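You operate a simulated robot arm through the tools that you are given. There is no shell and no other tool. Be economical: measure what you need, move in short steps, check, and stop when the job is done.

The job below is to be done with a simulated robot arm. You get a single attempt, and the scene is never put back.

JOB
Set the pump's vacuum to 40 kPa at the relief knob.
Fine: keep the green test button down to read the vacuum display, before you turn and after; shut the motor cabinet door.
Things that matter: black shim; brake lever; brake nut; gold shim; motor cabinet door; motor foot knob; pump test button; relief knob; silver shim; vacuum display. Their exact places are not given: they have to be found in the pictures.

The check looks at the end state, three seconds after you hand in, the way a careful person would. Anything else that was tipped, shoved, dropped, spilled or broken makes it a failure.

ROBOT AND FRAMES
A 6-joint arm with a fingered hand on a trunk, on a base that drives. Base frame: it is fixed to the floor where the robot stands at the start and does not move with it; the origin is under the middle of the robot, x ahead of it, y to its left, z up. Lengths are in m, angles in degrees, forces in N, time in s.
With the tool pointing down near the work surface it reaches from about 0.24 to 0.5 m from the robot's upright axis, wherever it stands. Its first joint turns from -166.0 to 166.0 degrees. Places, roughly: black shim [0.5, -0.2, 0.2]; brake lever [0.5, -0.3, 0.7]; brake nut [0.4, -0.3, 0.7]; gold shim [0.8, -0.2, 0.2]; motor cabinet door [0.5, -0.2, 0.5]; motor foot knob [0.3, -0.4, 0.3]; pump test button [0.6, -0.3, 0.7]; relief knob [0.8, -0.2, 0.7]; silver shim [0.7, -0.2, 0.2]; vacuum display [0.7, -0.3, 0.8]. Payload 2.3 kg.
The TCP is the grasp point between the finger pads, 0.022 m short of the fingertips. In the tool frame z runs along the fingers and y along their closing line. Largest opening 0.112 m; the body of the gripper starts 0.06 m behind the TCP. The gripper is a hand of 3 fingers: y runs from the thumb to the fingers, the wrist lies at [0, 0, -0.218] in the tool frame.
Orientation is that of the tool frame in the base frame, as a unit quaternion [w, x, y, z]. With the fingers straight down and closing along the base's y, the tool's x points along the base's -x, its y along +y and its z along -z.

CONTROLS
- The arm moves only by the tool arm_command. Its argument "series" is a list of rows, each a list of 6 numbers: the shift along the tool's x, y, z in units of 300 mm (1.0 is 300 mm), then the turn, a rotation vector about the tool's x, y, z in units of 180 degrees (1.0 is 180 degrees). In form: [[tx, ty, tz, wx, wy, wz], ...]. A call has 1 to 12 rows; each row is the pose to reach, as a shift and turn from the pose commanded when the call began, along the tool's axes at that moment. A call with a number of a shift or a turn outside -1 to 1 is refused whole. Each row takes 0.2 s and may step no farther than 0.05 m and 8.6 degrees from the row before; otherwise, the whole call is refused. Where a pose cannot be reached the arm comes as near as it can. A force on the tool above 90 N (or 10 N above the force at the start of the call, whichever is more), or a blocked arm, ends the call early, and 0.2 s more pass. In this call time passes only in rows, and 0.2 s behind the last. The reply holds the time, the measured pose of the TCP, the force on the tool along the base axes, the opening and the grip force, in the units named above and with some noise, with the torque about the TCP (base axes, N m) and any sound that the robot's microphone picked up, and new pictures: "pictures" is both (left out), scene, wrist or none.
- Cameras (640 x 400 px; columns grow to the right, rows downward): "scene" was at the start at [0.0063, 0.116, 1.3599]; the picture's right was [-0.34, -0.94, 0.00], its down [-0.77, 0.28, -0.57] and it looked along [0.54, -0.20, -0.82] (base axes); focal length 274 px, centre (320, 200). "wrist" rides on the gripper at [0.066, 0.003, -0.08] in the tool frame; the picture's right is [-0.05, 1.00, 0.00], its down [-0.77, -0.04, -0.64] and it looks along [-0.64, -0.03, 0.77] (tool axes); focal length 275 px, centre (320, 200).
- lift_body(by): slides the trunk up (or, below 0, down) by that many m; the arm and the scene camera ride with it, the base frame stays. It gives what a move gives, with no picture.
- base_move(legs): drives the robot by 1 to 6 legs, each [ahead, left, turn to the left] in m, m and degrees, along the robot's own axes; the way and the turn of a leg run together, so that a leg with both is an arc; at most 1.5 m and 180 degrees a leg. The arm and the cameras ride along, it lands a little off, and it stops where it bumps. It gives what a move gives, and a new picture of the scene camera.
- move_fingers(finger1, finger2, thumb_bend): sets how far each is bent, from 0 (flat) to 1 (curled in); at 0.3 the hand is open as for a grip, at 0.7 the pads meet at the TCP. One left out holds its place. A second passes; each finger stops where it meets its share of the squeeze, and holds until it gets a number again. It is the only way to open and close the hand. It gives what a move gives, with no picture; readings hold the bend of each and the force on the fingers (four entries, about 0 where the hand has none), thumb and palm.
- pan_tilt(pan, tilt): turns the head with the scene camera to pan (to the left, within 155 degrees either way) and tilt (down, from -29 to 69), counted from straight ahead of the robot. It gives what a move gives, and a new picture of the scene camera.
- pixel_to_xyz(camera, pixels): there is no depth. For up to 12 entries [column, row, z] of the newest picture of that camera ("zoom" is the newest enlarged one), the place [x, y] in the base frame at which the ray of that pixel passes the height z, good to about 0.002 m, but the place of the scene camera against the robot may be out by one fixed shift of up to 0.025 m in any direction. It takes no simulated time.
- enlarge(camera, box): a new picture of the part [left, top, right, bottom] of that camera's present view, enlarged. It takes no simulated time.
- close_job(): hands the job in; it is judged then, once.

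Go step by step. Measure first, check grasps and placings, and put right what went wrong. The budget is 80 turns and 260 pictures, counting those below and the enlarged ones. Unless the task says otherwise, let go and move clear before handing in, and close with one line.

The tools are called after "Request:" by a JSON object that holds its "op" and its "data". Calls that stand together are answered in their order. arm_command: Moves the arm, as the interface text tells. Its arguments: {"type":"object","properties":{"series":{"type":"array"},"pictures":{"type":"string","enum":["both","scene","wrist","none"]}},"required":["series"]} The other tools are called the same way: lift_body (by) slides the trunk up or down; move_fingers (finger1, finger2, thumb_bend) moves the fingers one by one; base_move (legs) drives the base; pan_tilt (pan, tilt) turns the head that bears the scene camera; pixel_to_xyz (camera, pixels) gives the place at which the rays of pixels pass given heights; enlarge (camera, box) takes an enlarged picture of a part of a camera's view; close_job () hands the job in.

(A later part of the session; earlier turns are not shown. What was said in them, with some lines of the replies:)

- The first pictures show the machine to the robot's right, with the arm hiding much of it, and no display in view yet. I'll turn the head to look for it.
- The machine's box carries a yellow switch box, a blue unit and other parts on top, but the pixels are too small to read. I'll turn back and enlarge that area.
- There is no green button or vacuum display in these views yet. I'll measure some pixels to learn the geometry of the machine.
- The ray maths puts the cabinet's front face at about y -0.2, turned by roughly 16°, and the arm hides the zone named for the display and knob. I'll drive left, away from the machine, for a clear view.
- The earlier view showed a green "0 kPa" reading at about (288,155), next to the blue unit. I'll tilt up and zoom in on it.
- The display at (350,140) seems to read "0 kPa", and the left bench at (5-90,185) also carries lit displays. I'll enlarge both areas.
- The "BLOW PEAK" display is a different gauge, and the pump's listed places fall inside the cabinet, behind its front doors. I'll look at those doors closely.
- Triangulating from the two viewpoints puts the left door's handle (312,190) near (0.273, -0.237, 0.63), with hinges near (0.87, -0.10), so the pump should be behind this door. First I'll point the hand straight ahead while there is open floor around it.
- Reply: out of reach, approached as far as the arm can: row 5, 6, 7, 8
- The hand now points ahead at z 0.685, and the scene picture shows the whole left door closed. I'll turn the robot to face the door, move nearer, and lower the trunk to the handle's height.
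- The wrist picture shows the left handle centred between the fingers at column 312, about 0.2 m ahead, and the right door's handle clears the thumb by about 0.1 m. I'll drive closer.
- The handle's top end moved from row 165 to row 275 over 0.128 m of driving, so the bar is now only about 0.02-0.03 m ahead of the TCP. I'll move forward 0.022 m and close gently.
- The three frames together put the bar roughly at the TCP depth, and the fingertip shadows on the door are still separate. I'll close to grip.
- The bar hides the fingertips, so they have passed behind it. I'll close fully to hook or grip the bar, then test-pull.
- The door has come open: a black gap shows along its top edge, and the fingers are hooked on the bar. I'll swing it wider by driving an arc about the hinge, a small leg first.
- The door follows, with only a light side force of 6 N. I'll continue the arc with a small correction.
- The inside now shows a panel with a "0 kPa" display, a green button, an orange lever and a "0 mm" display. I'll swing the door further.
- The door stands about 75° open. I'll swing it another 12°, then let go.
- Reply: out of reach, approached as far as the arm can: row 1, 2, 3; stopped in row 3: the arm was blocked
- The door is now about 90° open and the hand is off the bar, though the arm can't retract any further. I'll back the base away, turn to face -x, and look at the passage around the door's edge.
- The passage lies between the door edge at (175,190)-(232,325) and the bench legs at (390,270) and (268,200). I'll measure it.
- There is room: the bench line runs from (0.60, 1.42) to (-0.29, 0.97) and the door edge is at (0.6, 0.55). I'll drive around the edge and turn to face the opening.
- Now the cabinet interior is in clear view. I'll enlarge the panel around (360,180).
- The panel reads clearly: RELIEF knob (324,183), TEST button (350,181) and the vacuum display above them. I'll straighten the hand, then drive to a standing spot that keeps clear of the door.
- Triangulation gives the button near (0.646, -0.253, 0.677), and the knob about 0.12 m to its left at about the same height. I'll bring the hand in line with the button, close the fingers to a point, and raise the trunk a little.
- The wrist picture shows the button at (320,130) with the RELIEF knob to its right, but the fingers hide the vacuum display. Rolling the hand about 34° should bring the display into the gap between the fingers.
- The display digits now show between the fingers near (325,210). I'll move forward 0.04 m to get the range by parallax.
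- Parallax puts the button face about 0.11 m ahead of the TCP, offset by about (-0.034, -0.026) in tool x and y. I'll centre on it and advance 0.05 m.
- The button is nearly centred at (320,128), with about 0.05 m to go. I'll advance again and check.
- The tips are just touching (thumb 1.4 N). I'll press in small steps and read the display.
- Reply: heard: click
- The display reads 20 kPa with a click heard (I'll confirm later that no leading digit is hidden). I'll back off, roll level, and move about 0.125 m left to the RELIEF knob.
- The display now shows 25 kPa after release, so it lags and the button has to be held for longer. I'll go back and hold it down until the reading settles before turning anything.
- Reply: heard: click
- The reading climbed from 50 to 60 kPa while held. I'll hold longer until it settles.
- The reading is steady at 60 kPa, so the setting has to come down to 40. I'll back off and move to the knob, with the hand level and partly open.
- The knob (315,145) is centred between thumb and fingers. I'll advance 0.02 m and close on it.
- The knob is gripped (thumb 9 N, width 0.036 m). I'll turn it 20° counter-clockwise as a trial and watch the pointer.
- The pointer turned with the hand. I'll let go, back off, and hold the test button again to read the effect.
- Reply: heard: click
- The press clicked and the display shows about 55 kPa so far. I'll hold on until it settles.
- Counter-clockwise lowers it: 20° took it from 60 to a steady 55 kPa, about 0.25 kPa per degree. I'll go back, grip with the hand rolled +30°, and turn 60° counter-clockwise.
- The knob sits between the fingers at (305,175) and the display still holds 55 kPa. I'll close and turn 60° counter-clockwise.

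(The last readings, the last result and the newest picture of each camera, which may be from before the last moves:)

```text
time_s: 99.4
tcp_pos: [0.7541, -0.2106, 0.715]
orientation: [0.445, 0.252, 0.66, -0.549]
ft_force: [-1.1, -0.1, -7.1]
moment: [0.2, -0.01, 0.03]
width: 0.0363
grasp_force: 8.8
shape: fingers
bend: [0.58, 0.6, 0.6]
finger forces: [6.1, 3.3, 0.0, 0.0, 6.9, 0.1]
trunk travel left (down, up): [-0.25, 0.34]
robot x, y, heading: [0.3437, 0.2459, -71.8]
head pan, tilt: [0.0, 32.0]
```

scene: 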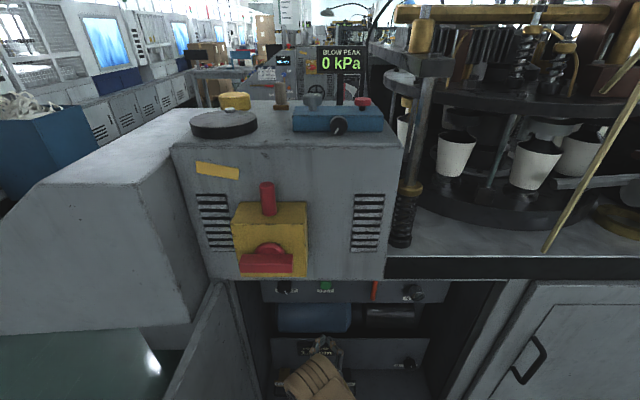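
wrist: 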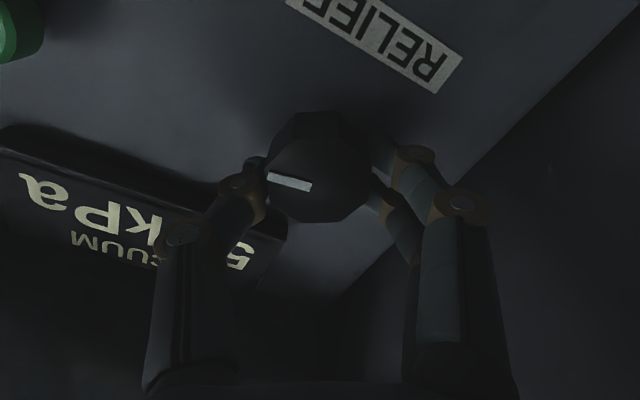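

The knob turned with the hand by 60°. I'll release and take another reading at the test button.

Request:
{"op": "move_fingers", "data": {"finger1": 0.42, "finger2": 0.42, "thumb_bend": 0.42}}

Request:
{"op": "arm_command", "data": {"series": [[0, 0, -0.14, 0, 0, 0], [0, 0, -0.26, 0, 0, 0]], "pictures": "none"}}

Request:
{"op": "move_fingers", "data": {"finger1": 0.7, "finger2": 0.7, "thumb_bend": 0.7}}

Request:
{"op": "arm_command", "data": {"series": [[0.066, -0.1145, 0, 0, 0, -0.007], [0.132, -0.229, 0, 0, 0, -0.015], [0.198, -0.3435, 0, 0, 0, -0.022], [0.198, -0.3435, 0.1, 0, 0, -0.022], [0.198, -0.3435, 0.2, 0, 0, -0.022], [0.198, -0.3435, 0.24, 0, 0, -0.022], [0.198, -0.3435, 0.258, 0, 0, -0.022], [0.198, -0.3435, 0.258, 0, 0, -0.022], [0.198, -0.3435, 0.258, 0, 0, -0.022], [0.198, -0.3435, 0.258, 0, 0, -0.022], [0.198, -0.3435, 0.258, 0, 0, -0.022], [0.198, -0.3435, 0.258, 0, 0, -0.022]], "pictures": "none"}}

Request:
{"op": "arm_command", "data": {"series": [[0, 0, 0.0, 0, 0, 0], [0, 0, 0, 0, 0, 0], [0, 0, 0, 0, 0, 0], [0, 0, 0, 0, 0, 0], [0, 0, 0, 0, 0, 0], [0, 0, 0, 0, 0, 0], [0, 0, 0, 0, 0, 0], [0, 0, 0, 0, 0, 0], [0, 0, 0, 0, 0, 0], [0, 0, 0, 0, 0, 0], [0, 0, 0, 0, 0, 0], [0, 0, 0, 0, 0, 0]], "pictures": "wrist"}}

Request:
{"op": "arm_command", "data": {"series": [[0, 0, 0.0, 0, 0, 0], [0, 0, 0, 0, 0, 0], [0, 0, 0, 0, 0, 0], [0, 0, 0, 0, 0, 0], [0, 0, 0, 0, 0, 0], [0, 0, 0, 0, 0, 0], [0, 0, 0, 0, 0, 0], [0, 0, 0, 0, 0, 0], [0, 0, 0, 0, 0, 0], [0, 0, 0, 0, 0, 0]], "pictures": "none"}}

Request:
{"op": "enlarge", "data": {"camera": "wrist", "box": [220, 200, 420, 325]}}

```text
time_s: 100.4
tcp_pos: [0.7554, -0.209, 0.7152]
orientation: [0.447, 0.254, 0.659, -0.549]
ft_force: [0.3, 0.0, -0.1]
moment: [0.03, -0.01, 0.04]
width: 0.0773
grasp_force: 0.1
shape: fingers
bend: [0.42, 0.42, 0.42]
finger forces: [0.1, 0.0, 0.0, 0.1, 0.0, 0.1]
trunk travel left (down, up): [-0.25, 0.34]
robot x, y, heading: [0.3465, 0.2452, -72.0]
head pan, tilt: [0.0, 32.0]
```

```text
time_s: 101.0
tcp_pos: [0.7294, -0.1356, 0.7144]
orientation: [0.446, 0.255, 0.659, -0.549]
ft_force: [-0.2, -0.1, -0.1]
moment: [0.02, 0.0, 0.0]
width: 0.0775
grasp_force: 0.1
shape: fingers
bend: [0.42, 0.42, 0.42]
finger forces: [0.0, 0.0, 0.0, 0.1, 0.0, 0.0]
trunk travel left (down, up): [-0.25, 0.34]
robot x, y, heading: [0.343, 0.2463, -71.8]
head pan, tilt: [0.0, 32.0]
```

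```text
time_s: 102.0
tcp_pos: [0.7314, -0.1357, 0.7148]
orientation: [0.446, 0.254, 0.659, -0.549]
ft_force: [-0.1, 0.0, -0.1]
moment: [0.01, -0.01, 0.01]
width: 0.0028
grasp_force: 0.0
shape: fingers
bend: [0.7, 0.7, 0.7]
finger forces: [0.0, 0.0, 0.0, 0.0, 0.0, 0.0]
trunk travel left (down, up): [-0.25, 0.34]
robot x, y, heading: [0.3504, 0.2429, -72.0]
head pan, tilt: [0.0, 32.0]
```

```text
time_s: 104.6
tcp_pos: [0.6414, -0.2456, 0.7152]
orientation: [0.427, 0.231, 0.667, -0.565]
ft_force: [-2.4, 3.4, -1.9]
moment: [0.03, 0.0, -0.04]
width: 0.0021
grasp_force: 1.5
shape: fingers
bend: [0.7, 0.7, 0.7]
finger forces: [0.9, 0.7, 0.0, 0.1, 2.1, 0.0]
trunk travel left (down, up): [-0.25, 0.34]
robot x, y, heading: [0.3483, 0.2464, -71.8]
head pan, tilt: [0.0, 32.0]
heard: click
```

```text
time_s: 107.2
tcp_pos: [0.6401, -0.2464, 0.7143]
orientation: [0.426, 0.231, 0.667, -0.565]
ft_force: [-1.8, 3.6, -1.1]
moment: [0.04, 0.0, -0.03]
width: 0.0019
grasp_force: 2.0
shape: fingers
bend: [0.7, 0.7, 0.7]
finger forces: [0.9, 0.6, 0.1, 0.0, 2.3, 0.1]
trunk travel left (down, up): [-0.25, 0.34]
robot x, y, heading: [0.3434, 0.2448, -72.2]
head pan, tilt: [0.0, 32.0]
```

wrist: 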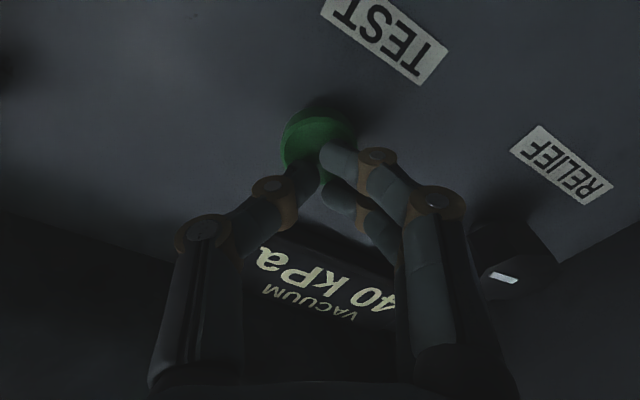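

```text
time_s: 109.4
tcp_pos: [0.6419, -0.246, 0.7146]
orientation: [0.427, 0.232, 0.667, -0.564]
ft_force: [-1.9, 3.2, -0.3]
moment: [0.02, 0.01, -0.06]
width: 0.002
grasp_force: 1.6
shape: fingers
bend: [0.7, 0.7, 0.7]
finger forces: [0.9, 0.7, 0.0, 0.0, 2.3, 0.1]
trunk travel left (down, up): [-0.25, 0.34]
robot x, y, heading: [0.3458, 0.2443, -71.9]
head pan, tilt: [0.0, 32.0]
```

```text
3.20 times, centred on (320, 262) of wrist
```

zoom: 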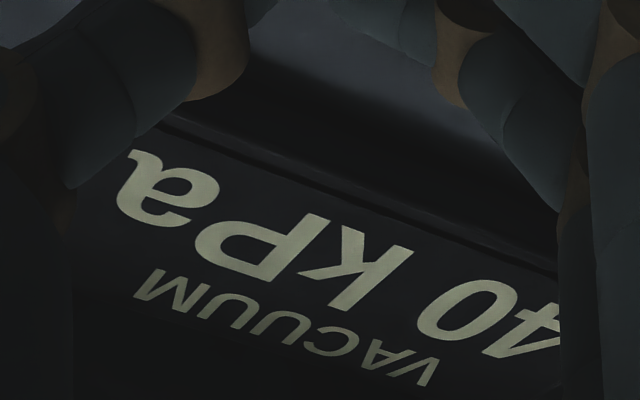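

The reading is steady at 40 kPa with the button held down. Now I'll back the hand out, roll it level, and drive away from the opening so I can go round and shut the door.

Request:
{"op": "arm_command", "data": {"series": [[0, 0, -0.14, 0, 0, 0], [0, 0, -0.27, 0, 0, 0.047], [0, 0, -0.4, 0, 0, 0.094], [0, 0, -0.4, 0, 0, 0.141], [0, 0, -0.4, 0, 0, 0.188]], "pictures": "none"}}

Request:
{"op": "base_move", "data": {"legs": [[-0.25, 0, 0], [-0.37, 0.2, 0]]}}

```text
time_s: 110.6
tcp_pos: [0.6052, -0.1312, 0.7153]
orientation: [0.574, 0.415, 0.572, -0.414]
ft_force: [0.2, -0.2, -0.9]
moment: [0.0, -0.01, 0.0]
width: 0.0023
grasp_force: 0.1
shape: fingers
bend: [0.7, 0.7, 0.7]
finger forces: [0.0, 0.0, 0.1, 0.0, 0.1, 0.0]
trunk travel left (down, up): [-0.25, 0.34]
robot x, y, heading: [0.3475, 0.246, -71.8]
head pan, tilt: [0.0, 32.0]
```

```text
time_s: 114.6
tcp_pos: [0.5983, 0.5187, 0.7144]
orientation: [0.572, 0.416, 0.571, -0.417]
ft_force: [-0.2, 0.7, 0.3]
moment: [0.0, 0.01, -0.07]
width: 0.0021
grasp_force: 0.0
shape: fingers
bend: [0.7, 0.7, 0.7]
finger forces: [0.0, 0.0, 0.0, 0.0, 0.0, 0.0]
trunk travel left (down, up): [-0.25, 0.34]
robot x, y, heading: [0.3407, 0.8966, -72.0]
head pan, tilt: [0.0, 32.0]
```

scene: 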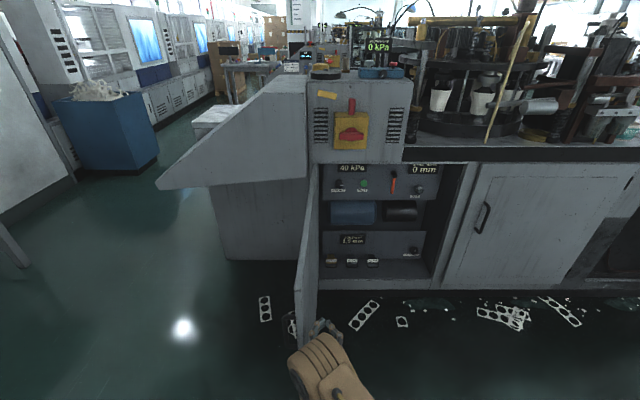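

The door still stands about 90° open, with the hand near its free edge. I'll move the hand right, clear of the door, raise it above handle height, and retrace the route round to the outer side.

Request:
{"op": "arm_command", "data": {"series": [[0, -0.15, 0, 0, 0, 0], [0, -0.3, 0, 0, 0, 0], [0, -0.45, 0, 0, 0, 0], [0, -0.58, 0, 0, 0, 0]], "pictures": "none"}}

Request:
{"op": "lift_body", "data": {"by": 0.05}}

Request:
{"op": "base_move", "data": {"legs": [[0, 0, -108], [-0.97, 0, 0]]}}

```text
time_s: 115.6
tcp_pos: [0.4344, 0.4648, 0.7144]
orientation: [0.572, 0.416, 0.572, -0.416]
ft_force: [0.3, -0.6, -0.3]
moment: [0.02, -0.04, 0.03]
width: 0.0024
grasp_force: 0.1
shape: fingers
bend: [0.7, 0.7, 0.7]
finger forces: [0.0, 0.1, 0.0, 0.0, 0.0, 0.0]
trunk travel left (down, up): [-0.25, 0.34]
robot x, y, heading: [0.3471, 0.9002, -72.3]
head pan, tilt: [0.0, 32.0]
```

```text
time_s: 116.5
tcp_pos: [0.4356, 0.4643, 0.7647]
orientation: [0.573, 0.416, 0.571, -0.416]
ft_force: [-0.3, -0.1, -0.5]
moment: [0.0, 0.02, 0.01]
width: 0.002
grasp_force: 0.1
shape: fingers
bend: [0.7, 0.7, 0.7]
finger forces: [0.0, 0.0, 0.0, 0.0, 0.0, 0.1]
trunk travel left (down, up): [-0.3, 0.29]
robot x, y, heading: [0.3451, 0.8991, -72.1]
head pan, tilt: [0.0, 32.0]
```

```text
time_s: 126.2
tcp_pos: [0.8835, 0.9325, 0.7647]
orientation: [0.008, -0.707, 0.009, 0.707]
ft_force: [0.7, -0.5, -0.1]
moment: [-0.01, 0.0, -0.02]
width: 0.0022
grasp_force: 0.1
shape: fingers
bend: [0.7, 0.7, 0.7]
finger forces: [0.0, 0.0, 0.0, 0.1, 0.1, 0.0]
trunk travel left (down, up): [-0.3, 0.29]
robot x, y, heading: [1.3188, 0.879, 178.9]
head pan, tilt: [0.0, 32.0]
```

scene: 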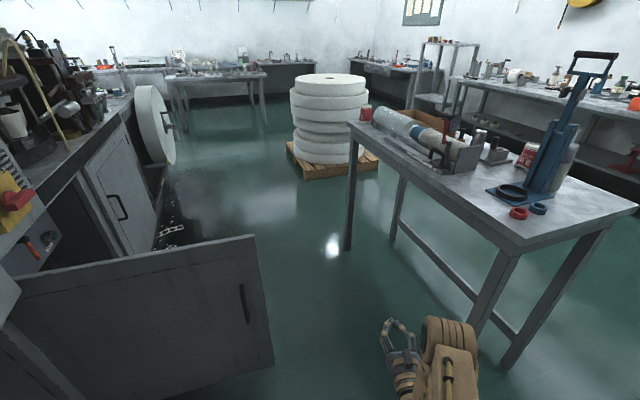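

I'm back on the outer side, and the door is at 90° with its handle at (243,300). I'll turn to face it and come up close.

Request:
{"op": "base_move", "data": {"legs": [[0, 0, 27.4], [0.0, 0.098, 0], [0.229, 0, 0]]}}

Request:
{"op": "pan_tilt", "data": {"pan": 0, "tilt": 45}}

```text
time_s: 130.0
tcp_pos: [0.7405, 0.5393, 0.7643]
orientation: [-0.159, -0.689, -0.157, 0.69]
ft_force: [1.2, -0.4, -0.6]
moment: [0.01, 0.01, -0.01]
width: 0.0023
grasp_force: 0.1
shape: fingers
bend: [0.7, 0.7, 0.7]
finger forces: [0.1, 0.1, 0.0, 0.0, 0.0, 0.0]
trunk travel left (down, up): [-0.3, 0.29]
robot x, y, heading: [1.1542, 0.6859, -154.4]
head pan, tilt: [0.0, 32.0]
```

scene: 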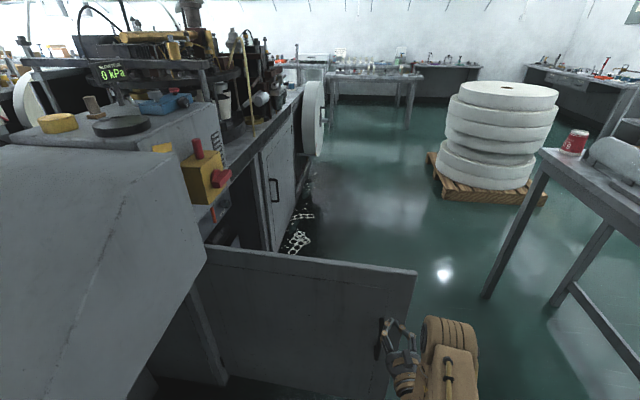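

```text
time_s: 130.8
tcp_pos: [0.7412, 0.5404, 0.7649]
orientation: [-0.157, -0.689, -0.156, 0.69]
ft_force: [0.1, 0.4, -0.1]
moment: [0.03, 0.02, -0.01]
width: 0.0021
grasp_force: 0.0
shape: fingers
bend: [0.7, 0.7, 0.7]
finger forces: [0.0, 0.1, 0.0, 0.0, 0.0, 0.0]
trunk travel left (down, up): [-0.3, 0.29]
robot x, y, heading: [1.16, 0.6914, -154.2]
head pan, tilt: [0.0, 45.0]
```

scene: 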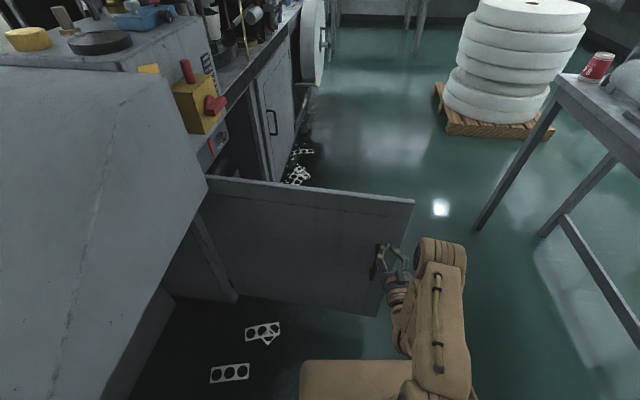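

The fist is in line with the door just above the handle. I'll drive up to contact and then push it round on an arc about the hinge.

Request:
{"op": "base_move", "data": {"legs": [[0.065, 0, 0], [0.305, -0.284, 30]]}}

```text
time_s: 133.9
tcp_pos: [0.4001, 0.342, 0.7636]
orientation: [-0.331, -0.625, -0.33, 0.625]
ft_force: [0.4, -0.3, -0.1]
moment: [-0.02, 0.0, 0.02]
width: 0.0021
grasp_force: 0.0
shape: fingers
bend: [0.7, 0.7, 0.7]
finger forces: [0.0, 0.0, 0.0, 0.0, 0.0, 0.0]
trunk travel left (down, up): [-0.3, 0.29]
robot x, y, heading: [0.68, 0.6756, -124.3]
head pan, tilt: [0.0, 45.0]
```

scene: 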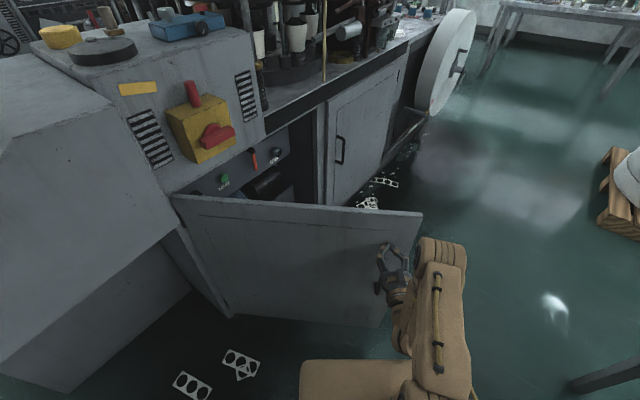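

The door follows nicely, now at roughly 55° open. Next arc.

Request:
{"op": "base_move", "data": {"legs": [[0.312, -0.28, 30]]}}

```text
time_s: 136.5
tcp_pos: [0.2405, 0.0455, 0.7644]
orientation: [-0.481, -0.519, -0.48, 0.519]
ft_force: [-0.5, -1.1, -0.3]
moment: [-0.01, 0.01, 0.02]
width: 0.0019
grasp_force: 0.1
shape: fingers
bend: [0.7, 0.7, 0.7]
finger forces: [0.0, 0.0, 0.1, 0.0, 0.0, 0.0]
trunk travel left (down, up): [-0.3, 0.29]
robot x, y, heading: [0.3221, 0.481, -94.5]
head pan, tilt: [0.0, 45.0]
```

scene: 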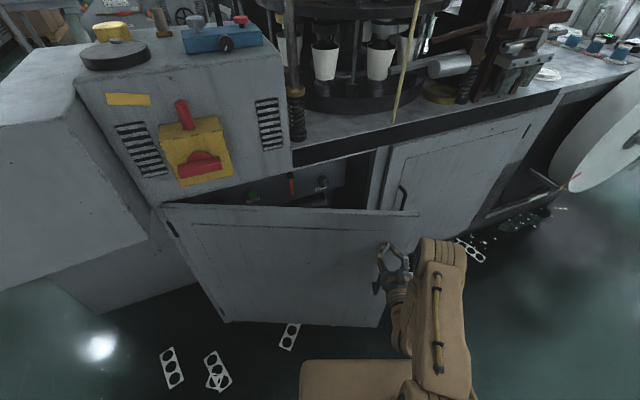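

About 22° remain. I'll do another 20° arc, then finish with a gentle push from the arm.

Request:
{"op": "base_move", "data": {"legs": [[0.205, -0.186, 20]]}}

Request:
{"op": "arm_command", "data": {"series": [[0, 0, 0.03, 0, 0, 0], [0, 0, 0.06, 0, 0, 0], [0, 0, 0.09, 0, 0, 0], [0, 0, 0.12, 0, 0, 0]], "pictures": "both"}}

```text
time_s: 138.4
tcp_pos: [0.2323, -0.1744, 0.7648]
orientation: [0.564, 0.427, 0.563, -0.427]
ft_force: [-0.5, 1.3, 0.0]
moment: [-0.01, -0.03, 0.0]
width: 0.0024
grasp_force: 0.1
shape: fingers
bend: [0.7, 0.7, 0.7]
finger forces: [0.0, 0.0, 0.0, 0.0, 0.0, 0.0]
trunk travel left (down, up): [-0.3, 0.29]
robot x, y, heading: [0.1591, 0.2576, -74.3]
head pan, tilt: [0.0, 45.0]
```

scene: 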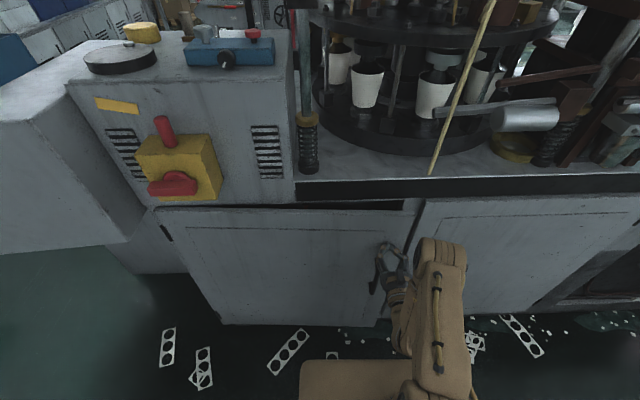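

```text
time_s: 139.4
tcp_pos: [0.2416, -0.2093, 0.7645]
orientation: [0.564, 0.428, 0.563, -0.427]
ft_force: [-0.1, 0.5, 0.6]
moment: [-0.01, -0.01, 0.01]
width: 0.0021
grasp_force: 0.0
shape: fingers
bend: [0.7, 0.7, 0.7]
finger forces: [0.0, 0.0, 0.0, 0.0, 0.0, 0.1]
trunk travel left (down, up): [-0.3, 0.29]
robot x, y, heading: [0.1577, 0.2595, -74.2]
head pan, tilt: [0.0, 45.0]
```

scene: 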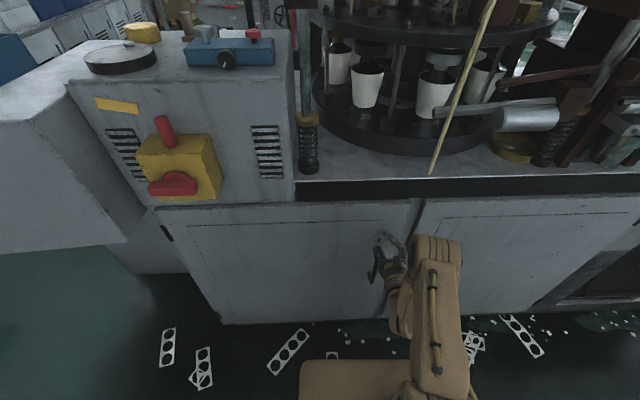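
wrist: 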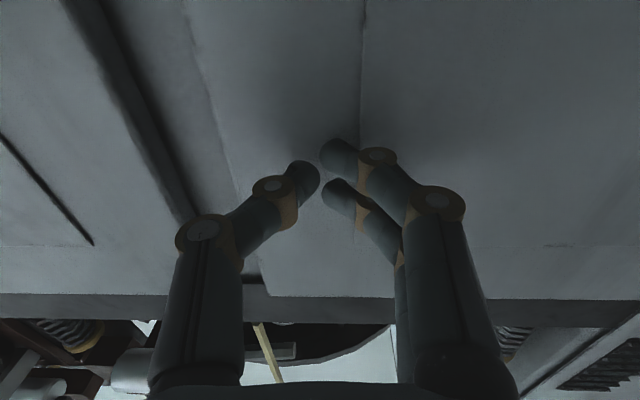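

Nearly closed: the gap has almost vanished and there is no force on the hand yet. I'll push on until there is resistance.

Request:
{"op": "arm_command", "data": {"series": [[0, 0, 0.02, 0, 0, 0], [0, 0, 0.04, 0, 0, 0], [0, 0, 0.06, 0, 0, 0], [0, 0, 0.08, 0, 0, 0], [0, 0, 0.1, 0, 0, 0]], "pictures": "both"}}

Request:
{"op": "enlarge", "data": {"camera": "scene", "box": [140, 170, 460, 370]}}

```text
time_s: 140.5
tcp_pos: [0.244, -0.2191, 0.7676]
orientation: [0.562, 0.431, 0.561, -0.428]
ft_force: [-19.7, 57.1, 14.4]
moment: [-0.28, -0.04, -0.19]
width: 0.0001
grasp_force: 33.2
shape: fingers
bend: [0.74, 0.74, 0.75]
finger forces: [15.1, 15.1, 0.0, 0.0, 37.2, 0.0]
trunk travel left (down, up): [-0.3, 0.29]
robot x, y, heading: [0.1545, 0.2619, -74.4]
head pan, tilt: [0.0, 45.0]
stopped in row 5: the force on the tool passed its limit (the readings are from after the stop); the commanded pose is now the measured one
```

scene: 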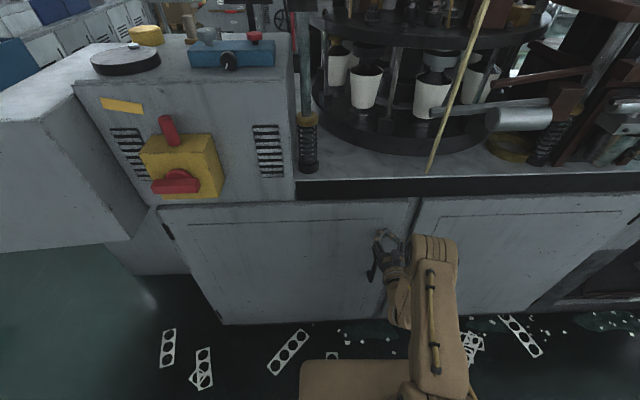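
wrist: 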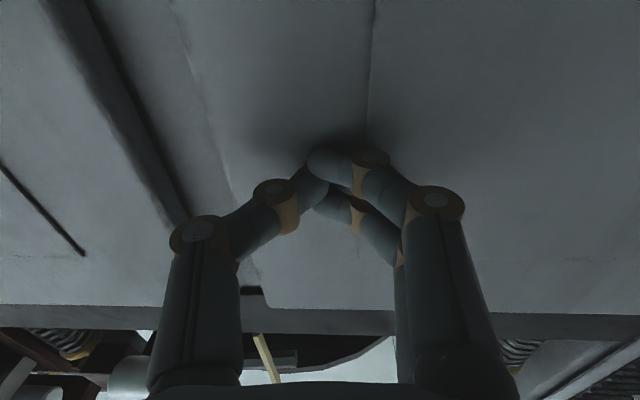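

```text
2.00 times, centred on (300, 270) of scene
```

zoom: 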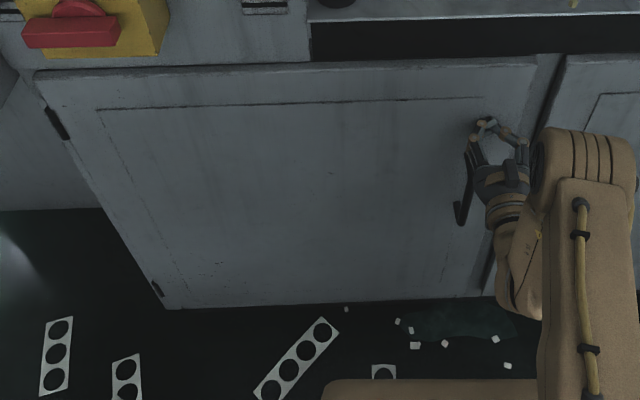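

The door is against its stop: 57 N of resistance and no gap left. I'll back straight away and check that it stays shut.

Request:
{"op": "base_move", "data": {"legs": [[-0.35, 0, 0]]}}

Request:
{"op": "enlarge", "data": {"camera": "scene", "box": [140, 80, 460, 280]}}

```text
time_s: 142.7
tcp_pos: [0.1524, 0.107, 0.7606]
orientation: [0.56, 0.432, 0.564, -0.426]
ft_force: [-0.2, 0.2, -0.3]
moment: [0.0, 0.0, 0.02]
width: 0.0016
grasp_force: 0.0
shape: fingers
bend: [0.7, 0.7, 0.7]
finger forces: [0.0, 0.0, 0.1, 0.1, 0.0, 0.0]
trunk travel left (down, up): [-0.3, 0.29]
robot x, y, heading: [0.0634, 0.5982, -74.4]
head pan, tilt: [0.0, 45.0]
```

scene: 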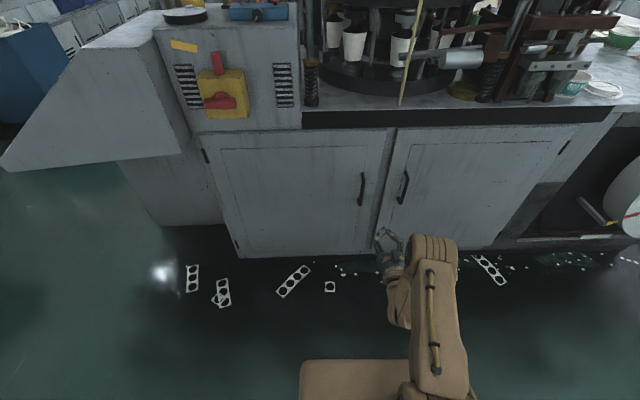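

```text
2.00 times, centred on (300, 180) of scene
```

zoom: 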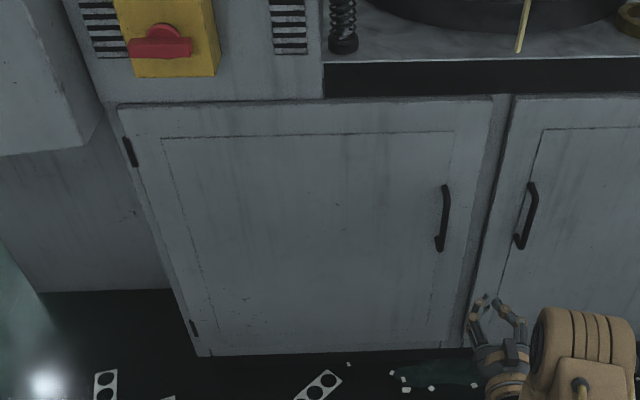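

The door stays shut, flush with the frame and the right-hand door, and the hand is clear. I'm handing in.

Request:
{"op": "close_job", "data": {}}

```text
The job is handed in.
```

The pump's vacuum is set to 40 kPa at the relief knob: with the test button held down it read a steady 60 kPa before turning and 40 kPa after, and the motor cabinet door is shut.
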